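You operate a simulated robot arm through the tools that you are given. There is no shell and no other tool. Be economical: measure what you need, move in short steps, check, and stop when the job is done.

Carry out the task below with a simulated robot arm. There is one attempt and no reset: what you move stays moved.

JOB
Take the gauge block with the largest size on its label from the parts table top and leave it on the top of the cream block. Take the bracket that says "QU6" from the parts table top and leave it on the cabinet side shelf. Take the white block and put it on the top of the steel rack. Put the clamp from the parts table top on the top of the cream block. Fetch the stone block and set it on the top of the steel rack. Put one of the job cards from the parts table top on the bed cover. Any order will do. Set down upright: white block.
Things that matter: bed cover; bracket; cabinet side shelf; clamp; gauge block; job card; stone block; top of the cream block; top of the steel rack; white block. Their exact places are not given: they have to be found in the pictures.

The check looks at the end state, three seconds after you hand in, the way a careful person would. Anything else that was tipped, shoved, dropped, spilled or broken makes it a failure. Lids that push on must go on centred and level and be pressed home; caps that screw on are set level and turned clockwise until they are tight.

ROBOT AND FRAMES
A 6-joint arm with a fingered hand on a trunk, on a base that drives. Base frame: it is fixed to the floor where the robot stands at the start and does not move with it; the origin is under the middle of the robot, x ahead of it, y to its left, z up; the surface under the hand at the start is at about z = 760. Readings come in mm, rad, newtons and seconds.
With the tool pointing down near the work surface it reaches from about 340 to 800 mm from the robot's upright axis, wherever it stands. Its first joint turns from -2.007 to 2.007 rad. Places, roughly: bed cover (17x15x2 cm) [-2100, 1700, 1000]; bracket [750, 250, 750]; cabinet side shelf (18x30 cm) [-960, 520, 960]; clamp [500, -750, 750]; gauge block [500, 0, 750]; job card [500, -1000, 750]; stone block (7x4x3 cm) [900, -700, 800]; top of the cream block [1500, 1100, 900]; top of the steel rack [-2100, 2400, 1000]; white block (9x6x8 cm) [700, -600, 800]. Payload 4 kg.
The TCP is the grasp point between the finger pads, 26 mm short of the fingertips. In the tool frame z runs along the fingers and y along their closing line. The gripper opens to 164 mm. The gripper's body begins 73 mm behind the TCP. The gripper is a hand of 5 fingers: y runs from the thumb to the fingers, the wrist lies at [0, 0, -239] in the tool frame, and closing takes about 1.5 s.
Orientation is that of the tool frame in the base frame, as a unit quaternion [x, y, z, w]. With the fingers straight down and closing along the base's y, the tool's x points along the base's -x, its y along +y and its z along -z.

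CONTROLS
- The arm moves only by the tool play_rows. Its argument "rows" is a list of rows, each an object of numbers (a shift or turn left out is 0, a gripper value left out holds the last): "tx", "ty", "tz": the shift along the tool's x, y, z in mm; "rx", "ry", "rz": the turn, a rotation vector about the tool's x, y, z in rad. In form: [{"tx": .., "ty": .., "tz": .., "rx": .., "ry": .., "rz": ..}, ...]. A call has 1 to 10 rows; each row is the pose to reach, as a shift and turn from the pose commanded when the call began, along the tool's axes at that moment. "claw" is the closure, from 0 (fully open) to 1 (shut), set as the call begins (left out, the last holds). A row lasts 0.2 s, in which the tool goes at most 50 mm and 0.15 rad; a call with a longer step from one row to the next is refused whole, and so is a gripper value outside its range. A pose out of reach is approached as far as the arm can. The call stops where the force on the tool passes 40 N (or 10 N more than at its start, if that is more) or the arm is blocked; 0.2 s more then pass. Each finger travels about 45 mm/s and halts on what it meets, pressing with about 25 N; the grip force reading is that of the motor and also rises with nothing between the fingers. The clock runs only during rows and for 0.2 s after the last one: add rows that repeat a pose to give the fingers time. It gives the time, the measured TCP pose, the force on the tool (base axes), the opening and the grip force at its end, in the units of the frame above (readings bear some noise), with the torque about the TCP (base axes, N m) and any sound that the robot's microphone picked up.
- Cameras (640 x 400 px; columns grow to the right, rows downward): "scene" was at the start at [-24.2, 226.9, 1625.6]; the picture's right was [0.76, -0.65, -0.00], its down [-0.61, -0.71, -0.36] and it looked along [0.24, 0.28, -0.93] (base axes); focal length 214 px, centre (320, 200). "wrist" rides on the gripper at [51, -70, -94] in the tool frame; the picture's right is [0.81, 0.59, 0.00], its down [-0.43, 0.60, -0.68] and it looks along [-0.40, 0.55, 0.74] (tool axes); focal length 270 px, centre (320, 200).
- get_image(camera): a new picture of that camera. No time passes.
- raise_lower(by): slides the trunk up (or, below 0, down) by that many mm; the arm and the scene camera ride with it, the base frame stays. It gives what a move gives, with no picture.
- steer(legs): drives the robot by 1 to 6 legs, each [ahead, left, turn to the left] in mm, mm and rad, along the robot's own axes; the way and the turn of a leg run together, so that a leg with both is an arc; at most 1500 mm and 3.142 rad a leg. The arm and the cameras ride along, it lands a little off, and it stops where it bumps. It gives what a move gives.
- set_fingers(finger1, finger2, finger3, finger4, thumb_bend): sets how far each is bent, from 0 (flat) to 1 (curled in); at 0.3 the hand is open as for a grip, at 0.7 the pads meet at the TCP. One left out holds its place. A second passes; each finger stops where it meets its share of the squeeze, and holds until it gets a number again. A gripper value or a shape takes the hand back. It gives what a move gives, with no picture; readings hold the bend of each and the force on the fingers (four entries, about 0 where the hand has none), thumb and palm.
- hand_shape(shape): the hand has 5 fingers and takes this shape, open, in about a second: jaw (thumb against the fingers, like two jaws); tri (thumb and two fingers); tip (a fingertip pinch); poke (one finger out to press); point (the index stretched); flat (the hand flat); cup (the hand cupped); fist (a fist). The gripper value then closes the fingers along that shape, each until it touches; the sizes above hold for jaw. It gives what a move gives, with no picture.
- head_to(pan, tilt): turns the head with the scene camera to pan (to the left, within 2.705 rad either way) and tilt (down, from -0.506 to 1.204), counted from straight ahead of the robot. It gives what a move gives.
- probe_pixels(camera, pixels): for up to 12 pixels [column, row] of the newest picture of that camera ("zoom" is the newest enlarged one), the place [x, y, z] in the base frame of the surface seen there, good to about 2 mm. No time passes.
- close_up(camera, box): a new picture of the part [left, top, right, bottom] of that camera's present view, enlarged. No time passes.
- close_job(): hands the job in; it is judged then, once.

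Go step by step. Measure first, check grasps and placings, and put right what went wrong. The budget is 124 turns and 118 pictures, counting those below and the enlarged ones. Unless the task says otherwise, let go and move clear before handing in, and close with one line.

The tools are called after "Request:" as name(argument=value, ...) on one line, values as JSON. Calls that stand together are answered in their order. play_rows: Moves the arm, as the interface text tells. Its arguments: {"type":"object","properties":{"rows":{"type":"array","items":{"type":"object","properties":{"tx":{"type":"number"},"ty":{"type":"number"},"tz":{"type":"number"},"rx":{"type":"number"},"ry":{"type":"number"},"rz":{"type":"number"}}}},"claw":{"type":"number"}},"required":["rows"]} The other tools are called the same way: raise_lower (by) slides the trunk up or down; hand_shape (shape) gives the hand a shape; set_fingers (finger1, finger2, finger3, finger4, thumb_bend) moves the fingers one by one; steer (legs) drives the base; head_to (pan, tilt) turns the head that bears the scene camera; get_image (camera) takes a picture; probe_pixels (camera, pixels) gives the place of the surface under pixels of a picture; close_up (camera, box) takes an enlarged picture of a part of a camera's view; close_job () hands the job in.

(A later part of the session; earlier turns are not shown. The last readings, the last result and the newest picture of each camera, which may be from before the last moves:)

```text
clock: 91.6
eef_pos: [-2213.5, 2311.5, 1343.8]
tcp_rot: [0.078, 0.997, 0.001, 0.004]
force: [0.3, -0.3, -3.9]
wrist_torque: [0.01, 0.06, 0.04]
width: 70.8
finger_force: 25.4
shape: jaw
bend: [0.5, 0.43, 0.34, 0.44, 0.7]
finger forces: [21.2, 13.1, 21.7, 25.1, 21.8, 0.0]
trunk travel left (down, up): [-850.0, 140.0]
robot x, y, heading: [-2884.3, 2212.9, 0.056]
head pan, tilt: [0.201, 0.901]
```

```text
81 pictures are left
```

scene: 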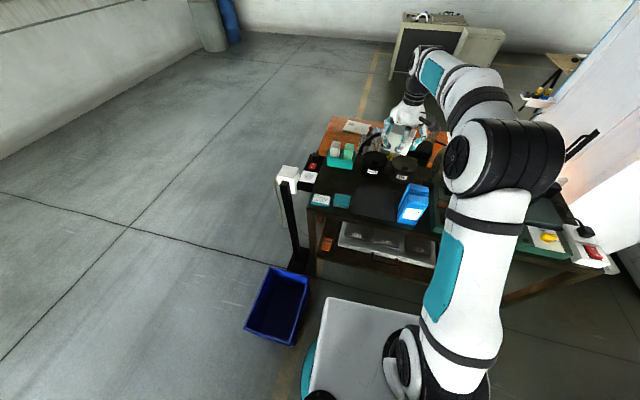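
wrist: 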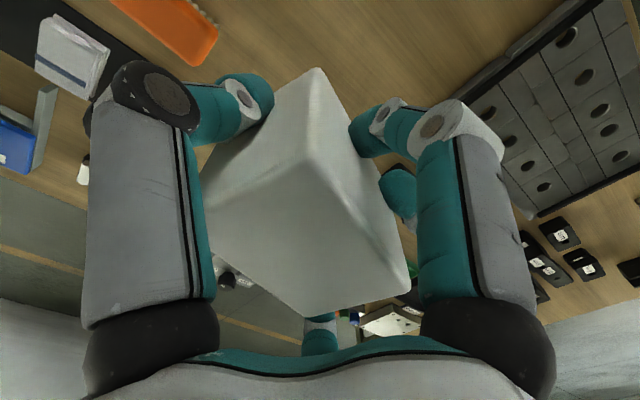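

We're beside the rack (it has a lower shelf). Zoom on the top to measure bare space.

Request:
close_up(camera="scene", box=[290, 120, 450, 230])

Request:
probe_pixels(camera="zoom", pixels=[[80, 270], [150, 265], [130, 320], [170, 230], [230, 220], [250, 270], [260, 350], [430, 300], [330, 350], [330, 230], [260, 200], [200, 130]])

Request:
close_up(camera="scene", box=[500, 190, 640, 300])

Request:
probe_pixels(camera="zoom", pixels=[[150, 190], [250, 190], [200, 260], [100, 100], [420, 190], [500, 250], [330, 210], [110, 200], [290, 290], [400, 230]])

```text
3.64 times, centred on (370, 175) of scene
```

zoom: 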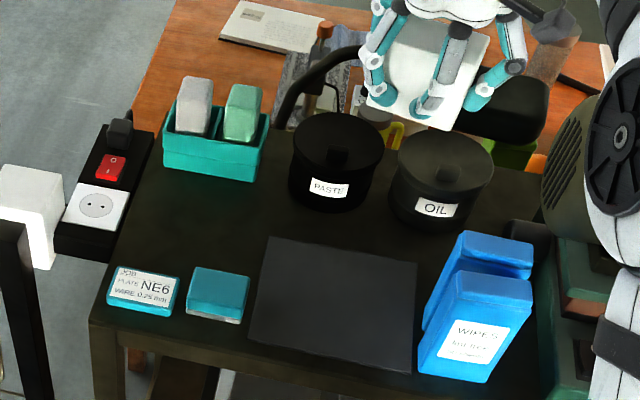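

```text
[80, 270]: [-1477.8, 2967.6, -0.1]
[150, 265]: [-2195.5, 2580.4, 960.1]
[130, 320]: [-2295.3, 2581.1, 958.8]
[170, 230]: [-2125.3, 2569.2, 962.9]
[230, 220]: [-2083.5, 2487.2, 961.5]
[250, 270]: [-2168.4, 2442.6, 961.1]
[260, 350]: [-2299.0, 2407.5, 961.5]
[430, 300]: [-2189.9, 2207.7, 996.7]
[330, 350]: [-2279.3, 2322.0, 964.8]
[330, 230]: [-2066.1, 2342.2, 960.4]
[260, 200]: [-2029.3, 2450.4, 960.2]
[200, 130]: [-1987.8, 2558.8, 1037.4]
```

```text
3.64 times, centred on (570, 245) of scene
```

zoom: 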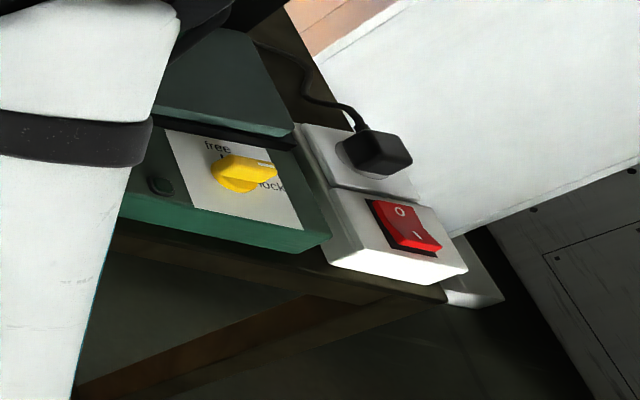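

```text
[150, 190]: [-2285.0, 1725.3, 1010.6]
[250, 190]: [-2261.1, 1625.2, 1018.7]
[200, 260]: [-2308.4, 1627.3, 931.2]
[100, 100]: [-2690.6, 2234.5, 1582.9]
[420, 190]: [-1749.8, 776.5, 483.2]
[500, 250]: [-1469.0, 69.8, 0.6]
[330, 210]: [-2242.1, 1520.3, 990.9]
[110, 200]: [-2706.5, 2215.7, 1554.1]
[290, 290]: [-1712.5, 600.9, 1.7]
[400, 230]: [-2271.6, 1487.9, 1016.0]
```

Bare area x -2040..-2180, y 2440..2640 is free, but slightly too far; check platform clearance to the rack and the bin before nudging ahead.

Request:
get_image(camera="scene")

Request:
probe_pixels(camera="scene", pixels=[[330, 302], [400, 312], [415, 318], [316, 350], [308, 385], [292, 340], [308, 285], [317, 270], [345, 278], [340, 186], [332, 158], [349, 150]])

```text
78 pictures are left
```

scene: 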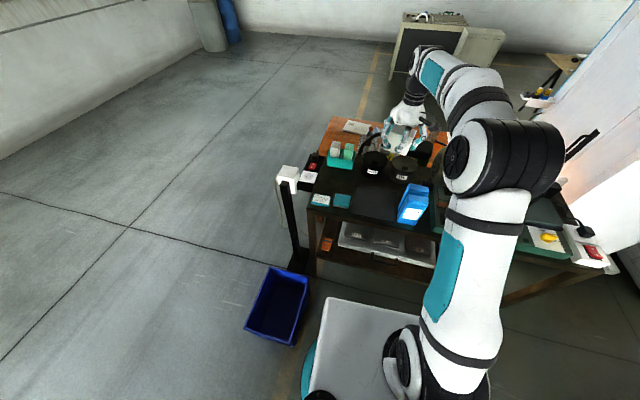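

```text
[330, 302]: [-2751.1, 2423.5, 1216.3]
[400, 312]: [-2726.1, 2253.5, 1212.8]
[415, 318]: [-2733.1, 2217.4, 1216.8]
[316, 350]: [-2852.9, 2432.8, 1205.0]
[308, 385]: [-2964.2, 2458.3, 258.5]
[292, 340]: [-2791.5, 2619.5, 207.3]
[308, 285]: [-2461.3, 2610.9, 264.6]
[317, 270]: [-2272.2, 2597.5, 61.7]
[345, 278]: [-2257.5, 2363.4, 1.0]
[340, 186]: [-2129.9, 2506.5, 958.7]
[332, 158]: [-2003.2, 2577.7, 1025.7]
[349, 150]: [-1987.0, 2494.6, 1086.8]
```

Trunk body is narrow; base radius ~260. Drive 160 ahead, then position.

Request:
steer(legs=[[160, 0, 0]])

```text
clock: 93.0
eef_pos: [-2053.4, 2325.5, 1344.3]
tcp_rot: [0.076, 0.997, 0.0, 0.003]
force: [0.7, 0.2, -3.7]
wrist_torque: [0.05, 0.06, -0.01]
width: 70.8
finger_force: 25.3
shape: jaw
bend: [0.5, 0.43, 0.34, 0.44, 0.7]
finger forces: [21.3, 13.1, 21.8, 25.2, 21.7, 0.0]
trunk travel left (down, up): [-850.0, 140.0]
robot x, y, heading: [-2728.6, 2222.5, 0.061]
head pan, tilt: [0.201, 0.901]
```

Request:
play_rows(rows=[{"tx": 18, "ty": 41, "rz": -0.03}, {"tx": 36, "ty": 82, "rz": -0.06}, {"tx": 54, "ty": 123, "rz": -0.09}, {"tx": 72, "ty": 164, "rz": -0.12}, {"tx": 89, "ty": 204, "rz": -0.15}, {"tx": 89, "ty": 204, "rz": -0.15, "tz": 50}, {"tx": 89, "ty": 204, "rz": -0.15, "tz": 100}, {"tx": 89, "ty": 204, "rz": -0.15, "tz": 150}, {"tx": 89, "ty": 204, "rz": -0.15, "tz": 200}, {"tx": 89, "ty": 204, "rz": -0.15, "tz": 250}])

Request:
close_up(camera="scene", box=[260, 110, 460, 250])

Request:
get_image(camera="wrist")

```text
clock: 95.2
eef_pos: [-2111.6, 2538.6, 1094.5]
tcp_rot: [0.001, 1.0, 0.001, 0.004]
force: [-0.1, -0.5, -3.5]
wrist_torque: [-0.01, 0.02, -0.01]
width: 70.6
finger_force: 24.9
shape: jaw
bend: [0.81, 0.43, 0.34, 0.44, 0.7]
finger forces: [21.2, 13.1, 21.8, 25.3, 21.7, 0.0]
out of reach, approached as far as the arm can: row 5
trunk travel left (down, up): [-850.0, 140.0]
robot x, y, heading: [-2726.6, 2226.1, 0.065]
head pan, tilt: [0.201, 0.901]
```

```text
2.86 times, centred on (360, 180) of scene
```

zoom: 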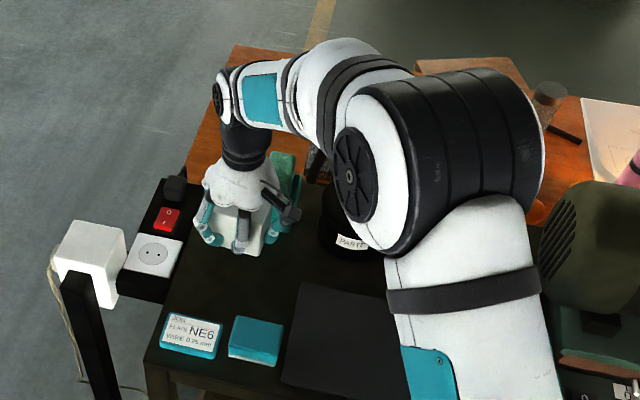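

```text
76 pictures are left
```

wrist: 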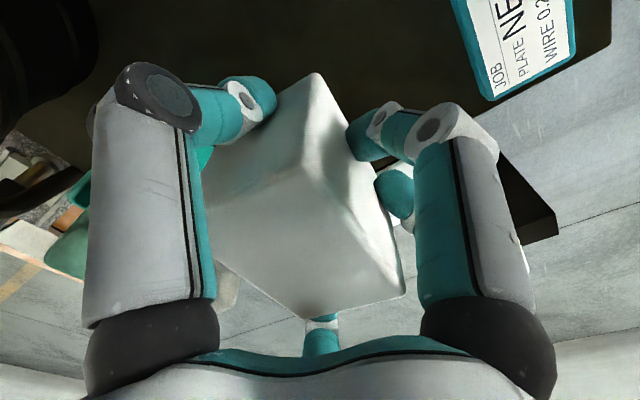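

Lower to just contact.

Request:
play_rows(rows=[{"tz": 40}, {"tz": 70}, {"tz": 82}, {"tz": 88}, {"tz": 91}])

Request:
close_up(camera="scene", box=[300, 140, 380, 210])

```text
clock: 96.4
eef_pos: [-2108.2, 2540.2, 1003.6]
tcp_rot: [0.002, 1.0, 0.001, 0.004]
force: [-1.3, 0.6, -2.9]
wrist_torque: [0.0, 0.08, 0.01]
width: 70.8
finger_force: 24.9
shape: jaw
bend: [0.81, 0.43, 0.34, 0.44, 0.7]
finger forces: [21.2, 13.2, 21.8, 25.2, 21.7, 0.0]
trunk travel left (down, up): [-850.0, 140.0]
robot x, y, heading: [-2724.5, 2221.8, 0.065]
head pan, tilt: [0.201, 0.901]
```

```text
5.71 times, centred on (340, 175) of scene
```

zoom: 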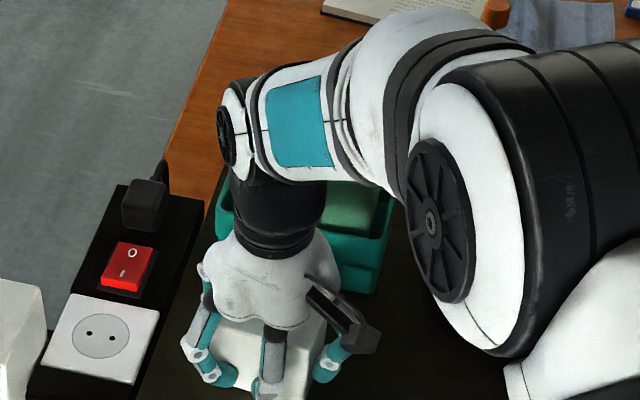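

Request:
play_rows(rows=[{"tz": 1}, {"tz": 2}, {"tz": 3}])

Request:
play_rows(rows=[{}, {}, {}, {}, {}, {}, {}, {}], claw=0.2)

Request:
get_image(camera="wrist")

```text
clock: 97.2
eef_pos: [-2108.5, 2540.7, 1000.2]
tcp_rot: [0.003, 1.0, 0.001, 0.003]
force: [-2.5, 0.1, 3.8]
wrist_torque: [-0.2, -0.12, -0.04]
width: 70.5
finger_force: 25.3
shape: jaw
bend: [0.81, 0.43, 0.34, 0.44, 0.7]
finger forces: [21.7, 13.5, 22.1, 25.2, 22.8, 0.1]
trunk travel left (down, up): [-850.0, 140.0]
robot x, y, heading: [-2726.4, 2222.7, 0.057]
head pan, tilt: [0.201, 0.901]
```

```text
clock: 99.0
eef_pos: [-2108.6, 2540.5, 1000.2]
tcp_rot: [0.002, 1.0, 0.0, 0.004]
force: [-0.3, -1.0, -0.8]
wrist_torque: [0.01, -0.02, -0.02]
width: 130.9
finger_force: 0.1
shape: jaw
bend: [0.27, 0.27, 0.27, 0.27, 0.51]
finger forces: [0.1, 0.0, 0.0, 0.0, 0.0, 0.1]
trunk travel left (down, up): [-850.0, 140.0]
robot x, y, heading: [-2728.2, 2220.3, 0.059]
head pan, tilt: [0.201, 0.901]
```

```text
74 pictures are left
```

wrist: 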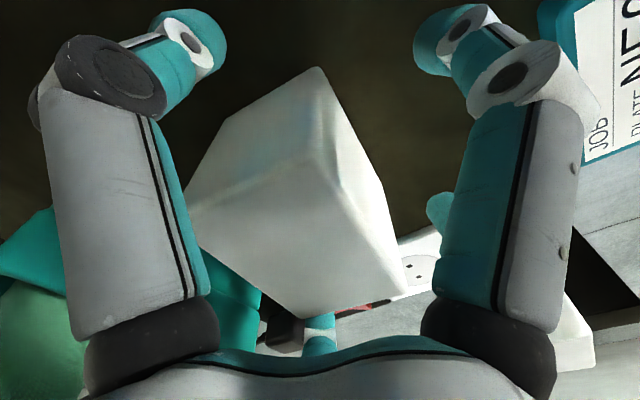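

Released; lift off and look at the lathe for the bed cover.

Request:
play_rows(rows=[{"tz": -40}, {"tz": -80}, {"tz": -120}, {"tz": -170}, {"tz": -220}, {"tz": -260}, {"tz": -300}])

Request:
head_to(pan=-0.5, tilt=0.8)

Request:
get_image(camera="scene")

Request:
probe_pixels(camera="scene", pixels=[[320, 170], [340, 200], [360, 230], [400, 230], [320, 230], [300, 200], [280, 180], [350, 150], [380, 180], [420, 210], [300, 240], [260, 230]])

```text
clock: 100.6
eef_pos: [-2113.4, 2540.9, 1298.2]
tcp_rot: [0.001, 1.0, -0.001, 0.003]
force: [0.4, 0.1, -0.1]
wrist_torque: [0.02, -0.01, 0.01]
width: 131.0
finger_force: 0.0
shape: jaw
bend: [0.27, 0.27, 0.27, 0.27, 0.51]
finger forces: [0.1, 0.1, 0.1, 0.0, 0.0, 0.0]
trunk travel left (down, up): [-850.0, 140.0]
robot x, y, heading: [-2728.9, 2223.1, 0.063]
head pan, tilt: [0.201, 0.901]
```

```text
clock: 101.7
eef_pos: [-2112.6, 2541.5, 1296.8]
tcp_rot: [0.002, 1.0, 0.0, 0.003]
force: [-0.2, -0.4, 0.9]
wrist_torque: [-0.01, 0.02, 0.01]
width: 130.6
finger_force: 0.1
shape: jaw
bend: [0.27, 0.27, 0.27, 0.27, 0.51]
finger forces: [0.1, 0.1, 0.1, 0.0, 0.1, 0.0]
trunk travel left (down, up): [-850.0, 140.0]
robot x, y, heading: [-2727.9, 2224.3, 0.061]
head pan, tilt: [-0.499, 0.799]
```

```text
73 pictures are left
```

scene: 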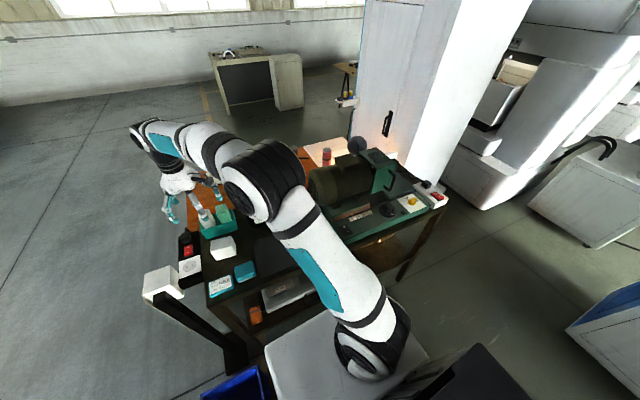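

```text
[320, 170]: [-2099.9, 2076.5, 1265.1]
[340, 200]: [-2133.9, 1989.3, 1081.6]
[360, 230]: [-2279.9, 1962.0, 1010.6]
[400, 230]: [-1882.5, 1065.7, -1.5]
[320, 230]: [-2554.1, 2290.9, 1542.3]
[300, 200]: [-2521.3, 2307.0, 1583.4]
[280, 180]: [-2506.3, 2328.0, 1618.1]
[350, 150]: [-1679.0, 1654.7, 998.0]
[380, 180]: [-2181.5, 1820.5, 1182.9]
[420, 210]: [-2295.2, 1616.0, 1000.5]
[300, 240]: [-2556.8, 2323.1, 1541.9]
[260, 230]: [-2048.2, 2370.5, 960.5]
```

White block stands upright on the rack at (223,247). Enlarge the lathe.

Request:
close_up(camera="scene", box=[290, 130, 460, 250])

Request:
probe_pixels(camera="zoom", pixels=[[380, 200], [400, 240], [340, 280], [300, 300], [420, 280], [470, 260], [350, 120], [360, 140], [340, 90], [440, 200], [330, 240], [500, 230]])

```text
3.33 times, centred on (375, 190) of scene
```

zoom: 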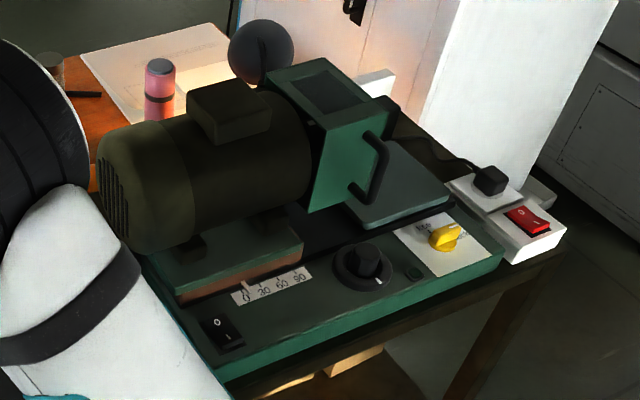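

```text
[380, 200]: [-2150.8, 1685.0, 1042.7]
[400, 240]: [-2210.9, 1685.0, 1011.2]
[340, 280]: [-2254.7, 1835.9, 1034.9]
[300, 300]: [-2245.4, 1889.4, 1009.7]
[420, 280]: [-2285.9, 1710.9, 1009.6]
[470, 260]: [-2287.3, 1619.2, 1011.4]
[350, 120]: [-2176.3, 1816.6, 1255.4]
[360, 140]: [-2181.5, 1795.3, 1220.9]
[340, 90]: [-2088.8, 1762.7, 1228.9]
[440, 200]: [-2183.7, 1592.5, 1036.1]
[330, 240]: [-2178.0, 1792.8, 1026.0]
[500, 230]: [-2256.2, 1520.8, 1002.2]
```

The bed cover is the flat green plate at zoom (395,190). Get its corners.

Request:
probe_pixels(camera="zoom", pixels=[[360, 220], [350, 208], [445, 193], [405, 147], [390, 170], [420, 170], [400, 200], [430, 185], [385, 215], [445, 208], [415, 155], [395, 150]])

```text
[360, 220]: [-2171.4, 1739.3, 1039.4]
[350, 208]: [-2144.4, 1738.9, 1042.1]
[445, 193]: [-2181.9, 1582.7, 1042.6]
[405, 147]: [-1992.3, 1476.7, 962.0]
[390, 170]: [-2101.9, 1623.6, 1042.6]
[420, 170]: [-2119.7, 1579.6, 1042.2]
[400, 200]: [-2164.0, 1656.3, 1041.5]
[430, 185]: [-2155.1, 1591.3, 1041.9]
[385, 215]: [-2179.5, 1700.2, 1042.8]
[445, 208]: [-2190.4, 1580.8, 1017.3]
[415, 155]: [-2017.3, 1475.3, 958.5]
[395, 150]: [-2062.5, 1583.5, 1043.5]
```

Bed cover: top z≈1042, x -2190..-2050, y 1577..1745. Now go back for the stone by the same aisle, keeping heading 0.

Request:
steer(legs=[[-630, 0, -0.06], [0, 1200, 0], [1500, 0, 0], [1500, 0, 0], [450, 0, 0]])

```text
clock: 127.4
eef_pos: [768.6, 3500.0, 1297.6]
tcp_rot: [0.054, 0.999, -0.001, 0.005]
force: [-0.2, 0.0, 0.4]
wrist_torque: [0.0, 0.04, 0.01]
width: 131.0
finger_force: 0.0
shape: jaw
bend: [0.27, 0.27, 0.27, 0.27, 0.51]
finger forces: [0.1, 0.0, 0.1, 0.0, 0.0, 0.0]
trunk travel left (down, up): [-850.0, 140.0]
robot x, y, heading: [125.1, 3250.2, -0.047]
head pan, tilt: [-0.499, 0.799]
```

Request:
steer(legs=[[0, 0, 0.047], [0, -1400, 0], [0, -1300, 0], [0, -1240, 0]])

Request:
head_to(pan=-0.1, tilt=0.95)

Request:
get_image(camera="scene")

```text
clock: 146.4
eef_pos: [651.3, -374.9, 1299.3]
tcp_rot: [0.075, 0.997, 0.001, 0.003]
force: [0.7, -0.5, 0.3]
wrist_torque: [0.02, 0.0, 0.02]
width: 131.1
finger_force: 0.1
shape: jaw
bend: [0.27, 0.27, 0.27, 0.27, 0.51]
finger forces: [0.0, 0.0, 0.0, 0.0, 0.0, 0.0]
trunk travel left (down, up): [-850.0, 140.0]
robot x, y, heading: [-2.8, -596.9, -0.085]
head pan, tilt: [-0.499, 0.799]
```

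```text
clock: 147.3
eef_pos: [650.3, -375.2, 1297.1]
tcp_rot: [0.075, 0.997, 0.0, 0.003]
force: [-0.5, 0.5, -0.1]
wrist_torque: [-0.01, 0.04, 0.02]
width: 130.6
finger_force: 0.1
shape: jaw
bend: [0.27, 0.27, 0.27, 0.27, 0.51]
finger forces: [0.0, 0.0, 0.0, 0.0, 0.1, 0.0]
trunk travel left (down, up): [-850.0, 140.0]
robot x, y, heading: [-3.6, -598.6, -0.083]
head pan, tilt: [-0.099, 0.949]
```

```text
71 pictures are left
```

scene: 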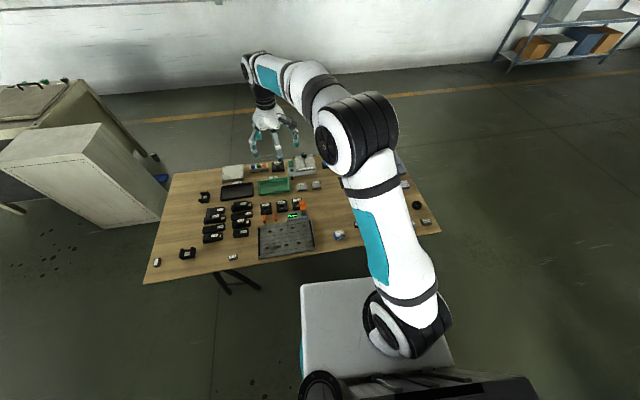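

Request:
steer(legs=[[110, -60, 0.083]])

Request:
raise_lower(by=-150)

```text
clock: 148.5
eef_pos: [737.0, -387.2, 1297.6]
tcp_rot: [0.036, 0.999, 0.001, 0.003]
force: [0.5, 0.7, -1.0]
wrist_torque: [-0.01, 0.06, -0.01]
width: 131.1
finger_force: 0.0
shape: jaw
bend: [0.27, 0.27, 0.27, 0.27, 0.51]
finger forces: [0.1, 0.0, 0.1, 0.0, 0.0, 0.0]
trunk travel left (down, up): [-850.0, 140.0]
robot x, y, heading: [99.1, -661.9, -0.006]
head pan, tilt: [-0.099, 0.949]
```

```text
clock: 150.3
eef_pos: [735.6, -388.0, 1147.1]
tcp_rot: [0.035, 0.999, 0.0, 0.004]
force: [-0.3, 0.4, 0.5]
wrist_torque: [0.0, -0.06, 0.02]
width: 131.0
finger_force: 0.1
shape: jaw
bend: [0.27, 0.27, 0.27, 0.27, 0.51]
finger forces: [0.1, 0.0, 0.0, 0.1, 0.0, 0.1]
trunk travel left (down, up): [-700.0, 290.0]
robot x, y, heading: [101.0, -662.4, -0.004]
head pan, tilt: [-0.099, 0.949]
```

Request:
get_image(camera="scene")

```text
70 pictures are left
```

scene: 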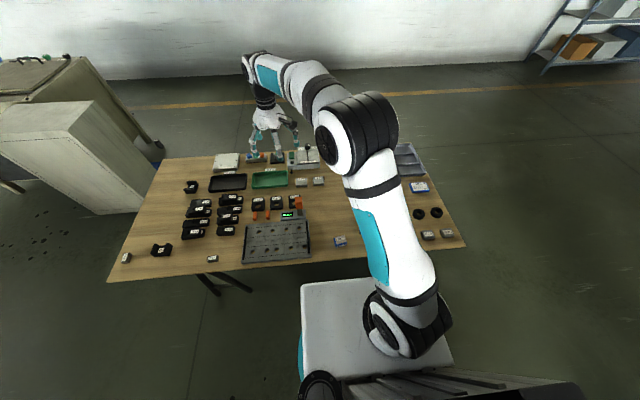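

Request:
play_rows(rows=[{"tx": -8, "ty": -43, "tz": 15}, {"tx": -17, "ty": -87, "tz": 30}, {"tx": -25, "ty": -131, "tz": 45}, {"tx": -34, "ty": -175, "tz": 60}, {"tx": -42, "ty": -219, "tz": 75}, {"tx": -51, "ty": -262, "tz": 90}, {"tx": -60, "ty": -306, "tz": 105}, {"tx": -68, "ty": -350, "tz": 120}, {"tx": -76, "ty": -394, "tz": 135}, {"tx": -85, "ty": -437, "tz": 150}], claw=0.1)

Request:
get_image(camera="wrist")

Request:
get_image(camera="scene")

```text
clock: 152.5
eef_pos: [793.5, -831.2, 996.2]
tcp_rot: [0.034, 0.999, 0.001, 0.003]
force: [-0.5, 0.1, 0.1]
wrist_torque: [0.01, 0.03, 0.0]
width: 147.3
finger_force: 0.0
shape: jaw
bend: [0.26, 0.26, 0.26, 0.26, 0.35]
finger forces: [0.0, 0.1, 0.0, 0.0, 0.0, 0.0]
trunk travel left (down, up): [-700.0, 290.0]
robot x, y, heading: [104.5, -663.3, -0.004]
head pan, tilt: [-0.099, 0.949]
```

```text
69 pictures are left
```

wrist: 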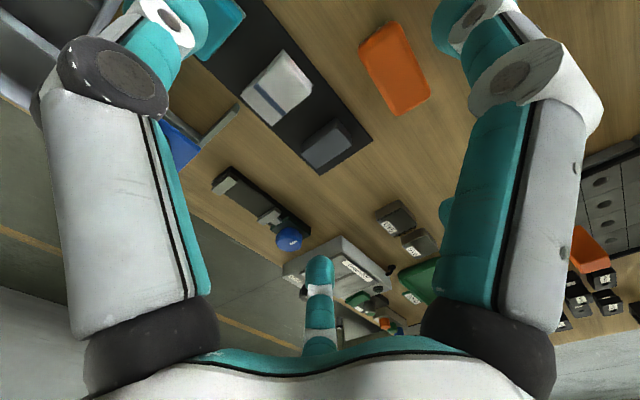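

```text
68 pictures are left
```

scene: 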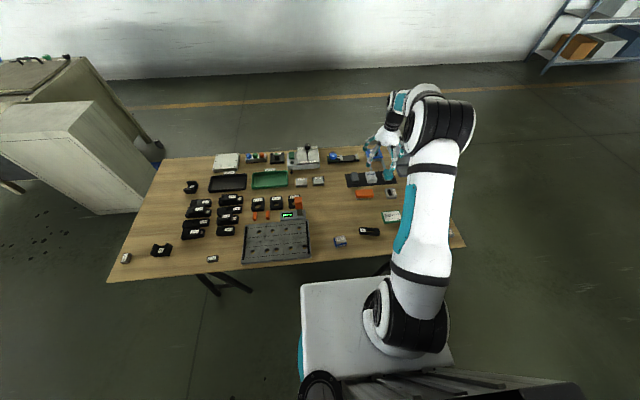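

Request:
close_up(camera="scene", box=[340, 160, 400, 200])

Request:
probe_pixels(camera="zoom", pixels=[[125, 90], [125, 140], [165, 90], [165, 140], [145, 110], [230, 120], [60, 150], [110, 120], [100, 150], [150, 165], [200, 220], [205, 90]])

```text
10.00 times, centred on (370, 180) of scene
```

zoom: 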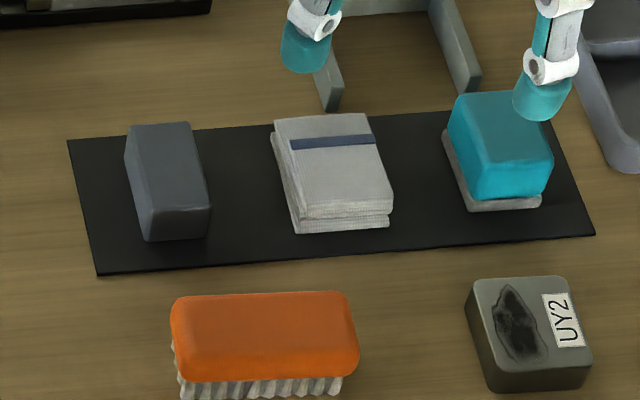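

```text
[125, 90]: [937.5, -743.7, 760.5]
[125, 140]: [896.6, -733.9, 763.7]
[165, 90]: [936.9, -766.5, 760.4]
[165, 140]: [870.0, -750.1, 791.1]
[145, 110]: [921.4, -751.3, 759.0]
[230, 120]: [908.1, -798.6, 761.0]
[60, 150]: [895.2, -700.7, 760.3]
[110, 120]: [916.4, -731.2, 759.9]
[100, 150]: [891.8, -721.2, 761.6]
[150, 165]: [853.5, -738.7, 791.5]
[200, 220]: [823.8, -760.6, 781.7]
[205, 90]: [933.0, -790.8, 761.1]
```

Request:
probe_pixels(camera="zoom", pixels=[[134, 130], [184, 126], [204, 202], [154, 206], [170, 168]])

```text
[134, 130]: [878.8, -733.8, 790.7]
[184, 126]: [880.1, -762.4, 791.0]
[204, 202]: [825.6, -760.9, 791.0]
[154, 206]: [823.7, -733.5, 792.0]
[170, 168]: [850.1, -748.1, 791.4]
```

Stone centre (851,-748), top 791, axis aligned, 36 mm across y; cloth is ~30 mm away on the thumb side, so I preclose to ~54 mm and hover.

Request:
play_rows(rows=[{"tx": -20, "ty": 35, "rz": -0.03}, {"tx": -40, "ty": 68, "rz": -0.05}, {"tx": -52, "ty": 87, "rz": -0.068}, {"tx": -52, "ty": 87, "rz": -0.068, "tz": 40}, {"tx": -52, "ty": 87, "rz": -0.068, "tz": 80}, {"tx": -52, "ty": 87, "rz": -0.068, "tz": 110}, {"tx": -52, "ty": 87, "rz": -0.068, "tz": 130}, {"tx": -52, "ty": 87, "rz": -0.068, "tz": 140}, {"tx": -52, "ty": 87, "rz": -0.068, "tz": 140}, {"tx": -52, "ty": 87, "rz": -0.068, "tz": 140}], claw=0.67)

Request:
get_image(camera="wrist")

Request:
close_up(camera="scene", box=[330, 140, 410, 200])

```text
clock: 154.7
eef_pos: [849.4, -745.8, 859.4]
tcp_rot: [0.0, 1.0, 0.0, 0.003]
force: [-0.4, -0.1, 0.2]
wrist_torque: [0.0, -0.02, 0.01]
width: 54.3
finger_force: 0.0
shape: jaw
bend: [0.46, 0.46, 0.46, 0.46, 0.7]
finger forces: [0.1, 0.0, 0.0, 0.0, 0.0, 0.0]
trunk travel left (down, up): [-700.0, 290.0]
robot x, y, heading: [101.2, -665.9, -0.005]
head pan, tilt: [-0.099, 0.949]
```

```text
66 pictures are left
```

wrist: 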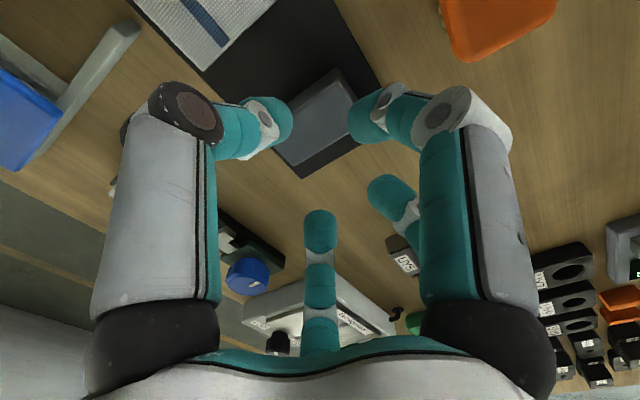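

```text
6.67 times, centred on (370, 170) of scene
```

zoom: 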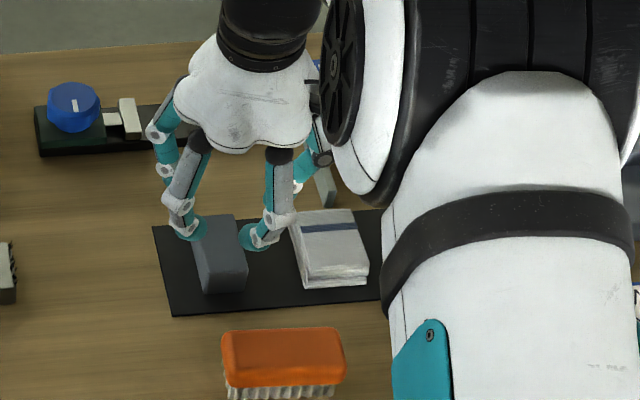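

Thumb comes down between stone and cloth. Descend to z≈797 and check.

Request:
play_rows(rows=[{"ty": -2, "tz": 20}, {"ty": -2, "tz": 35}, {"ty": -2, "tz": 48}, {"ty": -2, "tz": 58}, {"ty": -2, "tz": 63}])

Request:
get_image(camera="wrist")

Request:
close_up(camera="scene", box=[340, 160, 390, 200])

```text
clock: 155.7
eef_pos: [857.0, -749.3, 813.6]
tcp_rot: [0.001, 1.0, -0.002, 0.015]
force: [-4.1, -0.9, 23.9]
wrist_torque: [-0.21, 0.14, -0.07]
width: 55.6
finger_force: 0.0
shape: jaw
bend: [0.43, 0.46, 0.46, 0.85, 0.7]
finger forces: [10.9, 0.1, 0.1, 13.9, 0.0, 0.0]
trunk travel left (down, up): [-700.0, 290.0]
robot x, y, heading: [103.1, -662.1, -0.007]
head pan, tilt: [-0.099, 0.949]
stopped in row 5: the force on the tool passed its limit at 45 N (the readings are from after the stop); the commanded pose is now the measured one
```

```text
64 pictures are left
```

wrist: 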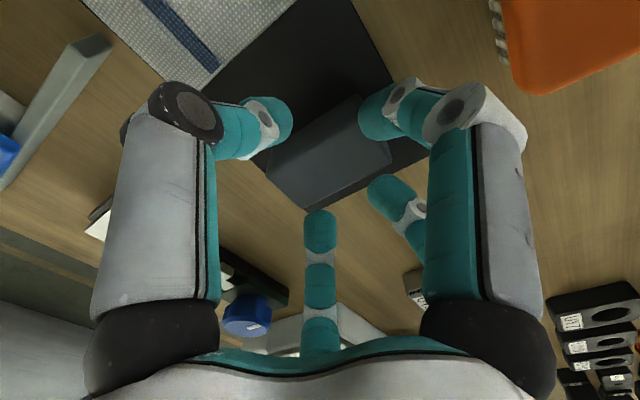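

```text
10.00 times, centred on (365, 180) of scene
```

zoom: 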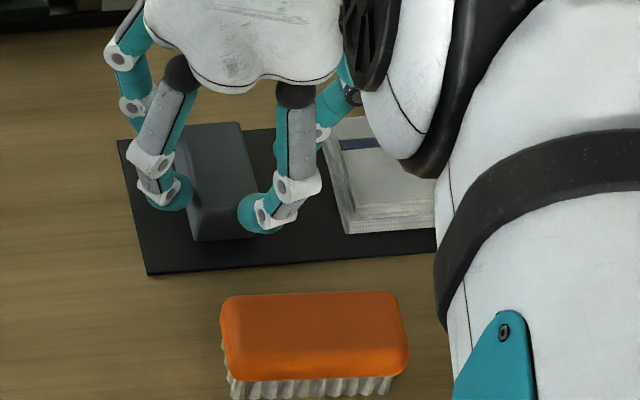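

Two fingers landed on the stone's top. Rise and try the tri shape (thumb and two fingers).

Request:
play_rows(rows=[{"tz": -40}, {"tz": -70}])

Request:
hand_shape(shape="tri")

Request:
get_image(camera="wrist")

Request:
get_image(camera="scene")

Request:
close_up(camera="scene", box=[320, 130, 420, 200])

```text
clock: 156.3
eef_pos: [854.9, -749.0, 876.5]
tcp_rot: [0.001, 1.0, -0.001, 0.01]
force: [-0.3, -0.5, -0.1]
wrist_torque: [-0.04, 0.01, -0.01]
width: 54.3
finger_force: 0.0
shape: jaw
bend: [0.46, 0.46, 0.46, 0.46, 0.7]
finger forces: [0.1, 0.0, 0.0, 0.2, 0.1, 0.0]
trunk travel left (down, up): [-700.0, 290.0]
robot x, y, heading: [103.4, -661.4, -0.003]
head pan, tilt: [-0.099, 0.949]
```

```text
clock: 157.2
eef_pos: [854.7, -749.1, 876.7]
tcp_rot: [0.001, 1.0, 0.0, 0.011]
force: [-0.1, -0.1, -0.1]
wrist_torque: [0.01, 0.0, -0.01]
width: 163.9
finger_force: 0.0
shape: tri
bend: [0.14, 0.3, 0.3, 0.14, 0.3]
finger forces: [0.0, 0.1, 0.0, 0.0, 0.1, 0.0]
trunk travel left (down, up): [-700.0, 290.0]
robot x, y, heading: [103.3, -662.9, -0.001]
head pan, tilt: [-0.099, 0.949]
```

```text
62 pictures are left
```

wrist: 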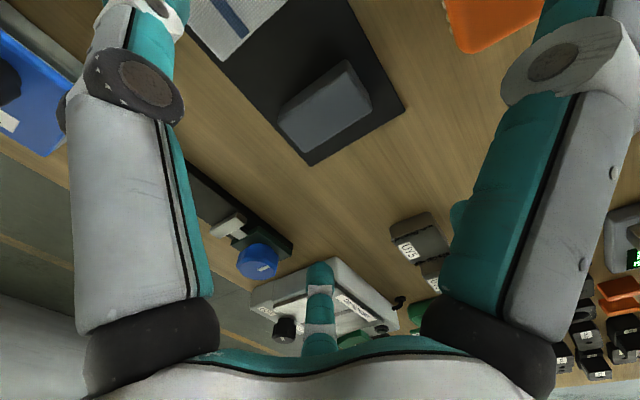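

```text
61 pictures are left
```

scene: 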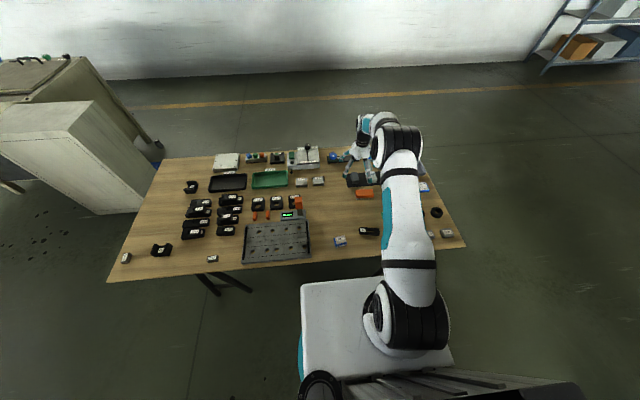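

```text
5.71 times, centred on (370, 165) of scene
```

zoom: 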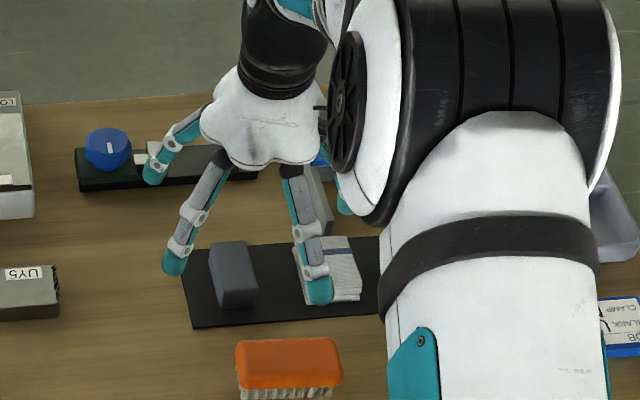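

Let me measure where the fingertips actually are.

Request:
probe_pixels(camera="zoom", pixels=[[320, 293], [174, 262], [152, 176], [345, 207], [293, 175], [222, 160], [313, 245], [190, 215], [163, 160]])

Request:
probe_pixels(camera="wrist", pixels=[[320, 270], [320, 340], [455, 215], [140, 90], [560, 50], [170, 20], [570, 15], [320, 310]])

```text
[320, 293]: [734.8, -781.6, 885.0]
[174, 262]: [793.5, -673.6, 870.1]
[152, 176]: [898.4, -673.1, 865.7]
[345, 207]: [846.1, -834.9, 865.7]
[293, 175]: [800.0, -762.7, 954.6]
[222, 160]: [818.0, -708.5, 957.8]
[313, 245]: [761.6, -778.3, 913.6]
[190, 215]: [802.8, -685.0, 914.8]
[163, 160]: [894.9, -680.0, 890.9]
```

```text
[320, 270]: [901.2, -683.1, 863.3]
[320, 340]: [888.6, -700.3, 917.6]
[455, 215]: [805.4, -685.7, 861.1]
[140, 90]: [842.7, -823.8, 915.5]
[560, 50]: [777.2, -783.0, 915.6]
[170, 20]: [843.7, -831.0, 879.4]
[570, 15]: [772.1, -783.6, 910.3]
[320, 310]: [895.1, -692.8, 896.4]
```

The hand is radial: thumb at -y, two fingers at +y, and finger1/finger4 at ±x, which hit the stone's ends. I'll stretch fingers 1 and 4 flat and use thumb plus 2 and 3.

Request:
set_fingers(finger1=0, finger4=0, finger2=0.46, finger3=0.46, thumb_bend=0.66)

Request:
close_up(camera="scene", box=[320, 130, 420, 200])

Request:
get_image(camera="wrist")

```text
clock: 158.2
eef_pos: [853.8, -749.3, 876.5]
tcp_rot: [0.001, 1.0, 0.0, 0.01]
force: [0.8, 0.1, 0.1]
wrist_torque: [-0.02, -0.02, -0.02]
width: 99.7
finger_force: 0.1
shape: fingers
bend: [0.01, 0.46, 0.46, 0.01, 0.66]
finger forces: [0.0, 0.1, 0.1, 0.0, 0.0, 0.0]
trunk travel left (down, up): [-700.0, 290.0]
robot x, y, heading: [103.5, -660.8, 0.001]
head pan, tilt: [-0.099, 0.949]
```

```text
5.71 times, centred on (370, 165) of scene
```

zoom: 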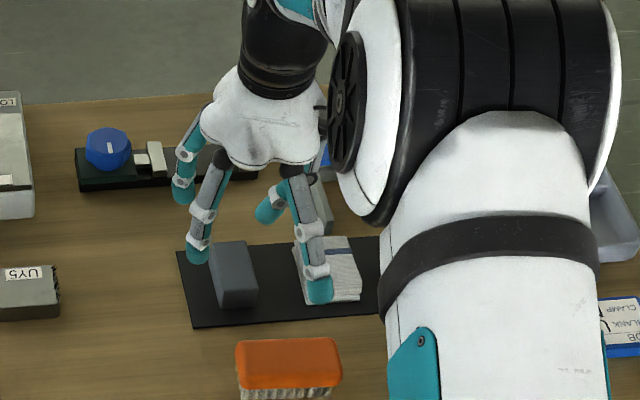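

```text
58 pictures are left
```

wrist: 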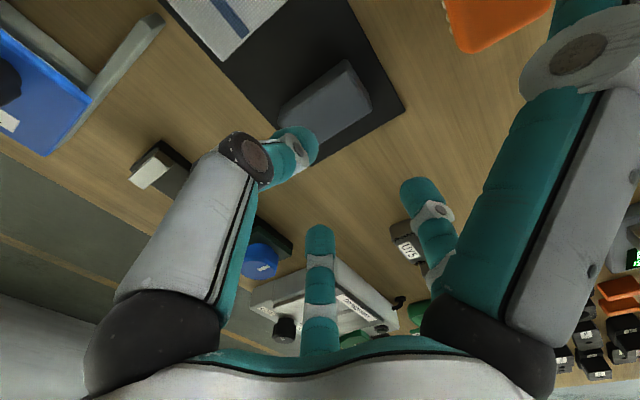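

Request:
probe_pixels(camera="wrist", pixels=[[308, 140], [295, 135], [320, 235], [415, 188], [318, 250], [245, 150]])

Request:
probe_pixels(camera="zoom", pixels=[[320, 293], [198, 252], [183, 195], [266, 212]])

```text
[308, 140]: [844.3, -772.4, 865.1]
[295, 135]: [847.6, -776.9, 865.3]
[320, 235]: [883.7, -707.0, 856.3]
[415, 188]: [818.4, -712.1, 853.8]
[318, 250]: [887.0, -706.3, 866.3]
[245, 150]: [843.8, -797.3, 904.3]
```

```text
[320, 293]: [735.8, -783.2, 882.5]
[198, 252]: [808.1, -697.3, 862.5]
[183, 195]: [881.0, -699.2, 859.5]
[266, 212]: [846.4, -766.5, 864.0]
```

Request:
probe_pixels(camera="zoom", pixels=[[330, 345], [340, 375], [245, 345], [290, 350], [290, 375], [300, 265], [300, 250], [356, 290]])

```text
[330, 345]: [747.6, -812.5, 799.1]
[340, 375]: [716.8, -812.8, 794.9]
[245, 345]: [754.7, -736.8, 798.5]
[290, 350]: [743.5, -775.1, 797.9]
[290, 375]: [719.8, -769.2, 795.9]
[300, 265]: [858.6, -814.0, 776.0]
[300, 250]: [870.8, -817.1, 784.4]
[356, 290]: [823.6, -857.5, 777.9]
```

Finger 1's tip would land on the brush (top 799 at (736,-783)). Try curling fingers 1 and 4 fully in instead and look.

Request:
set_fingers(finger1=1, finger4=1, thumb_bend=0.65)

Request:
close_up(camera="scene", box=[320, 130, 420, 200])

Request:
get_image(camera="wrist")

```text
clock: 159.2
eef_pos: [856.1, -748.3, 876.4]
tcp_rot: [0.001, 1.0, -0.001, 0.011]
force: [0.9, -0.6, 0.4]
wrist_torque: [-0.01, -0.01, 0.02]
width: 6.3
finger_force: 0.1
shape: fingers
bend: [0.74, 0.46, 0.46, 0.74, 0.65]
finger forces: [0.0, 0.0, 0.0, 0.1, 0.0, 0.0]
trunk travel left (down, up): [-700.0, 290.0]
robot x, y, heading: [104.9, -664.7, -0.006]
head pan, tilt: [-0.099, 0.949]
```

```text
5.71 times, centred on (370, 165) of scene
```

zoom: 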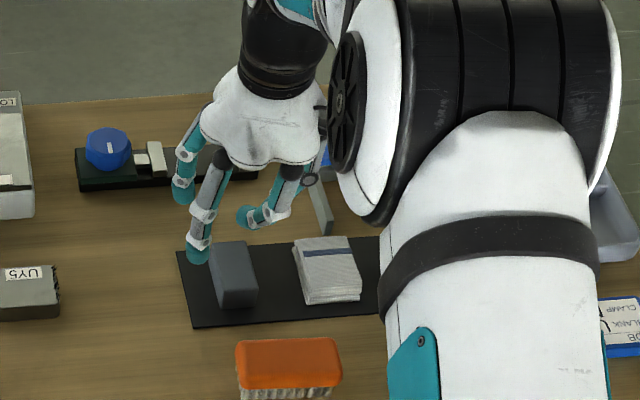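

```text
56 pictures are left
```

wrist: 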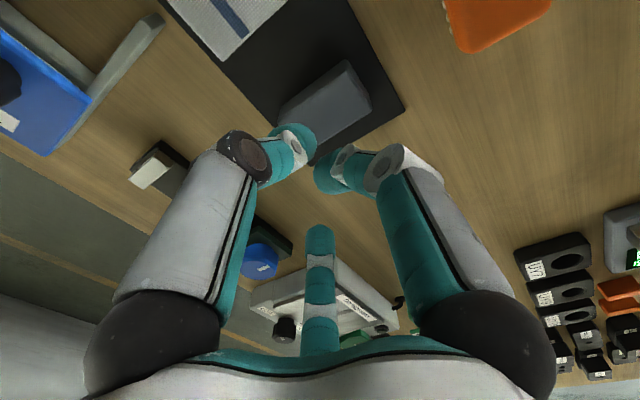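

They are still travelling; give another second.

Request:
set_fingers(finger1=1, finger4=1)

Request:
get_image(camera="wrist")

Request:
probe_pixels(camera="wrist", pixels=[[340, 200], [360, 200], [380, 200], [320, 235], [300, 140], [350, 220], [400, 220], [340, 230]])

```text
clock: 160.2
eef_pos: [855.2, -748.5, 875.4]
tcp_rot: [0.001, 1.0, -0.001, 0.01]
force: [0.1, 0.1, -0.6]
wrist_torque: [-0.01, -0.03, -0.01]
width: 6.5
finger_force: 0.0
shape: fingers
bend: [0.75, 0.46, 0.46, 0.75, 0.65]
finger forces: [0.0, 0.0, 0.0, 0.0, 0.1, 0.1]
trunk travel left (down, up): [-700.0, 290.0]
robot x, y, heading: [102.1, -663.0, -0.005]
head pan, tilt: [-0.099, 0.949]
```

```text
55 pictures are left
```

wrist: 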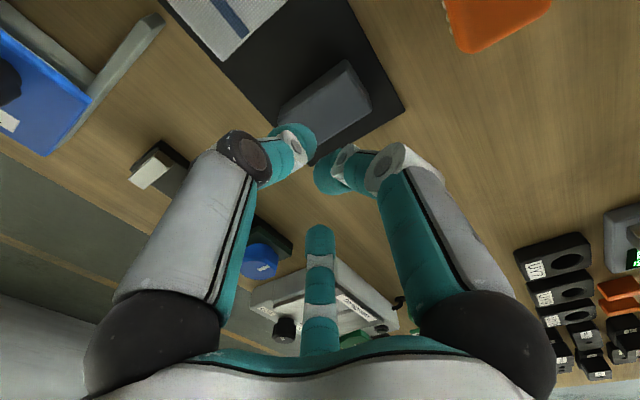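

```text
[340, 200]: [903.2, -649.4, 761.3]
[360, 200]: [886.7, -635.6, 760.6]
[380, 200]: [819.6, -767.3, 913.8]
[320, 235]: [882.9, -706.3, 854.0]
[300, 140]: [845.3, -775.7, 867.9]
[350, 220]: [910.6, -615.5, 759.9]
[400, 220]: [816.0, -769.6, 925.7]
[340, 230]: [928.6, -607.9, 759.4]
```

Max curl only meets at the TCP. Instead set fingers 1 and 4 to 0.4, which lands them between stone end and brush; check tip places and the grey prong.

Request:
set_fingers(finger1=0.4, finger4=0.4)

Request:
get_image(camera="wrist")

Request:
probe_pixels(camera="wrist", pixels=[[150, 25], [140, 45], [375, 85], [390, 80], [400, 75], [300, 140], [240, 30], [260, 30]])

Request:
close_up(camera="scene", box=[320, 130, 420, 200])

```text
clock: 161.2
eef_pos: [854.7, -748.7, 876.2]
tcp_rot: [0.001, 1.0, -0.001, 0.011]
force: [0.6, 0.3, -0.1]
wrist_torque: [0.0, 0.01, 0.0]
width: 51.3
finger_force: 0.2
shape: fingers
bend: [0.4, 0.46, 0.46, 0.4, 0.65]
finger forces: [0.1, 0.0, 0.1, 0.0, 0.0, 0.1]
trunk travel left (down, up): [-700.0, 290.0]
robot x, y, heading: [93.5, -659.1, -0.005]
head pan, tilt: [-0.099, 0.949]
```

```text
54 pictures are left
```

wrist: 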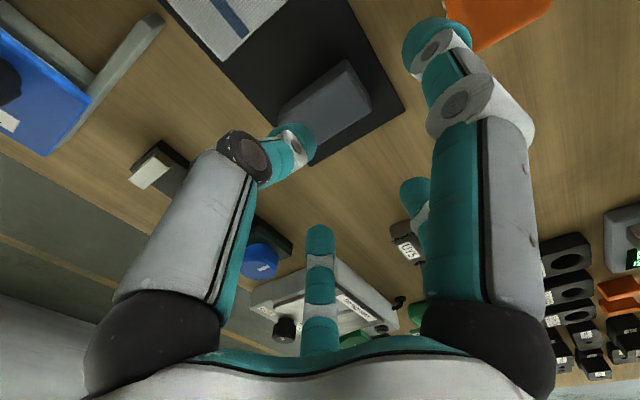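

```text
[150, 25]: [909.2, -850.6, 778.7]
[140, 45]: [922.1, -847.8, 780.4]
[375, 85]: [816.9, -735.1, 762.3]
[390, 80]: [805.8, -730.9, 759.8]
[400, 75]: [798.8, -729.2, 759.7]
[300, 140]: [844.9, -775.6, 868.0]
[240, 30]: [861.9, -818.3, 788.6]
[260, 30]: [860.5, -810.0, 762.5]
```

```text
5.71 times, centred on (370, 165) of scene
```

zoom: 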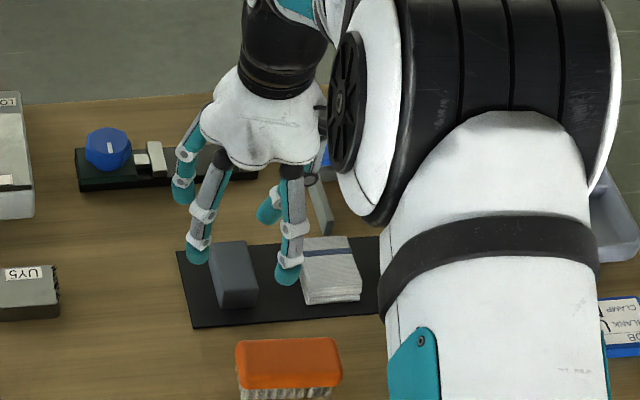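

Request:
probe_pixels(camera="zoom", pixels=[[287, 275], [196, 252], [268, 210], [183, 193]])

Request:
probe_pixels(camera="wrist", pixels=[[425, 40], [445, 30], [415, 185], [320, 232], [280, 110], [295, 75]])

```text
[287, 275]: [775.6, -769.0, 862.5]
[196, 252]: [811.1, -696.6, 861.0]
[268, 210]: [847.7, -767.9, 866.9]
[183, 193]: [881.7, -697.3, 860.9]
```

```text
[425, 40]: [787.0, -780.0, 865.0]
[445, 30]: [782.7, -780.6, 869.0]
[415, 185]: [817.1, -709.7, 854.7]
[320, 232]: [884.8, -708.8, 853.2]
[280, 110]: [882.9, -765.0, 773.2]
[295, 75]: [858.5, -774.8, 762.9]
```

Clearances fine now (cloth edge -813). Centre the gap, level the tool and descend to 793.

Request:
play_rows(rows=[{"tx": 3, "ty": -9, "ry": 0.02}, {"tx": 3, "ty": -9, "ry": 0.02, "tz": 25}, {"tx": 3, "ty": -9, "ry": 0.02, "tz": 45}, {"tx": 3, "ty": -9, "ry": 0.02, "tz": 62}, {"tx": 3, "ty": -9, "ry": 0.02, "tz": 74}, {"tx": 3, "ty": -9, "ry": 0.02, "tz": 82}])

Request:
set_fingers(finger2=0.75, finger3=0.75, thumb_bend=0.9)

Request:
get_image(camera="wrist")

```text
clock: 162.6
eef_pos: [855.4, -757.1, 797.3]
tcp_rot: [0.0, 1.0, -0.001, 0.002]
force: [0.8, 0.1, 7.3]
wrist_torque: [0.36, 0.24, 0.04]
width: 51.0
finger_force: 4.2
shape: fingers
bend: [0.4, 0.46, 0.46, 0.4, 0.65]
finger forces: [0.0, 6.8, 0.4, 0.0, 0.0, 0.0]
trunk travel left (down, up): [-700.0, 290.0]
robot x, y, heading: [103.2, -663.7, -0.006]
head pan, tilt: [-0.099, 0.949]
```

```text
clock: 163.6
eef_pos: [855.2, -758.0, 798.8]
tcp_rot: [0.001, 1.0, -0.001, 0.001]
force: [1.3, -3.4, 17.3]
wrist_torque: [0.63, -0.3, -0.06]
width: 56.5
finger_force: 30.1
shape: fingers
bend: [0.4, 0.47, 0.49, 0.4, 0.79]
finger forces: [0.0, 16.6, 23.9, 0.0, 20.4, 0.0]
trunk travel left (down, up): [-700.0, 290.0]
robot x, y, heading: [100.9, -660.2, -0.005]
head pan, tilt: [-0.099, 0.949]
```

```text
52 pictures are left
```

wrist: 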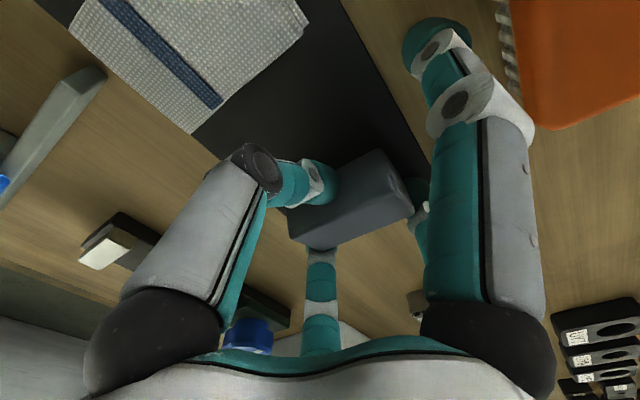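

Thumb and fingers 2/3 hold the stone with ~20 N each. Lift.

Request:
play_rows(rows=[{"tz": -10}, {"tz": -30}, {"tz": -60}, {"tz": -100}])

Request:
get_image(camera="wrist")

Request:
close_up(camera="scene", box=[320, 130, 420, 200])

```text
clock: 164.6
eef_pos: [855.2, -755.7, 895.0]
tcp_rot: [0.001, 1.0, -0.001, 0.0]
force: [0.7, -0.7, -1.2]
wrist_torque: [-0.05, -0.05, 0.01]
width: 56.6
finger_force: 20.7
shape: fingers
bend: [0.4, 0.47, 0.49, 0.4, 0.79]
finger forces: [0.0, 12.0, 11.1, 0.0, 18.2, 0.0]
trunk travel left (down, up): [-700.0, 290.0]
robot x, y, heading: [102.5, -661.0, 0.003]
head pan, tilt: [-0.099, 0.949]
```

```text
51 pictures are left
```

wrist: 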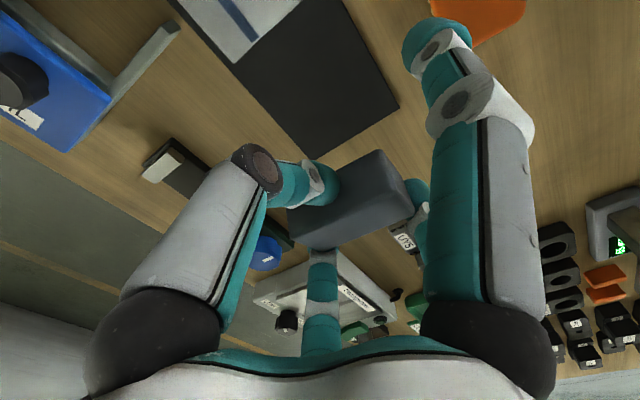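

```text
5.71 times, centred on (370, 165) of scene
```

zoom: 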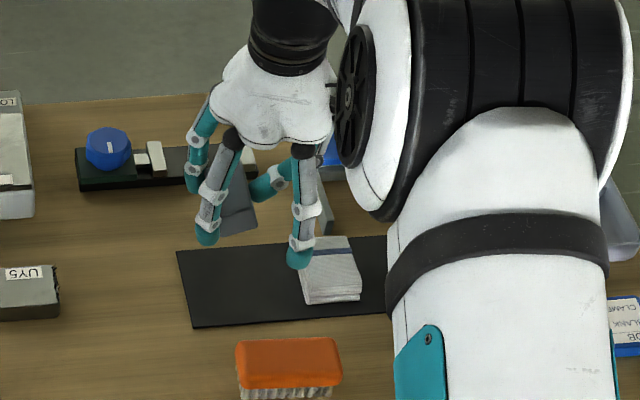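

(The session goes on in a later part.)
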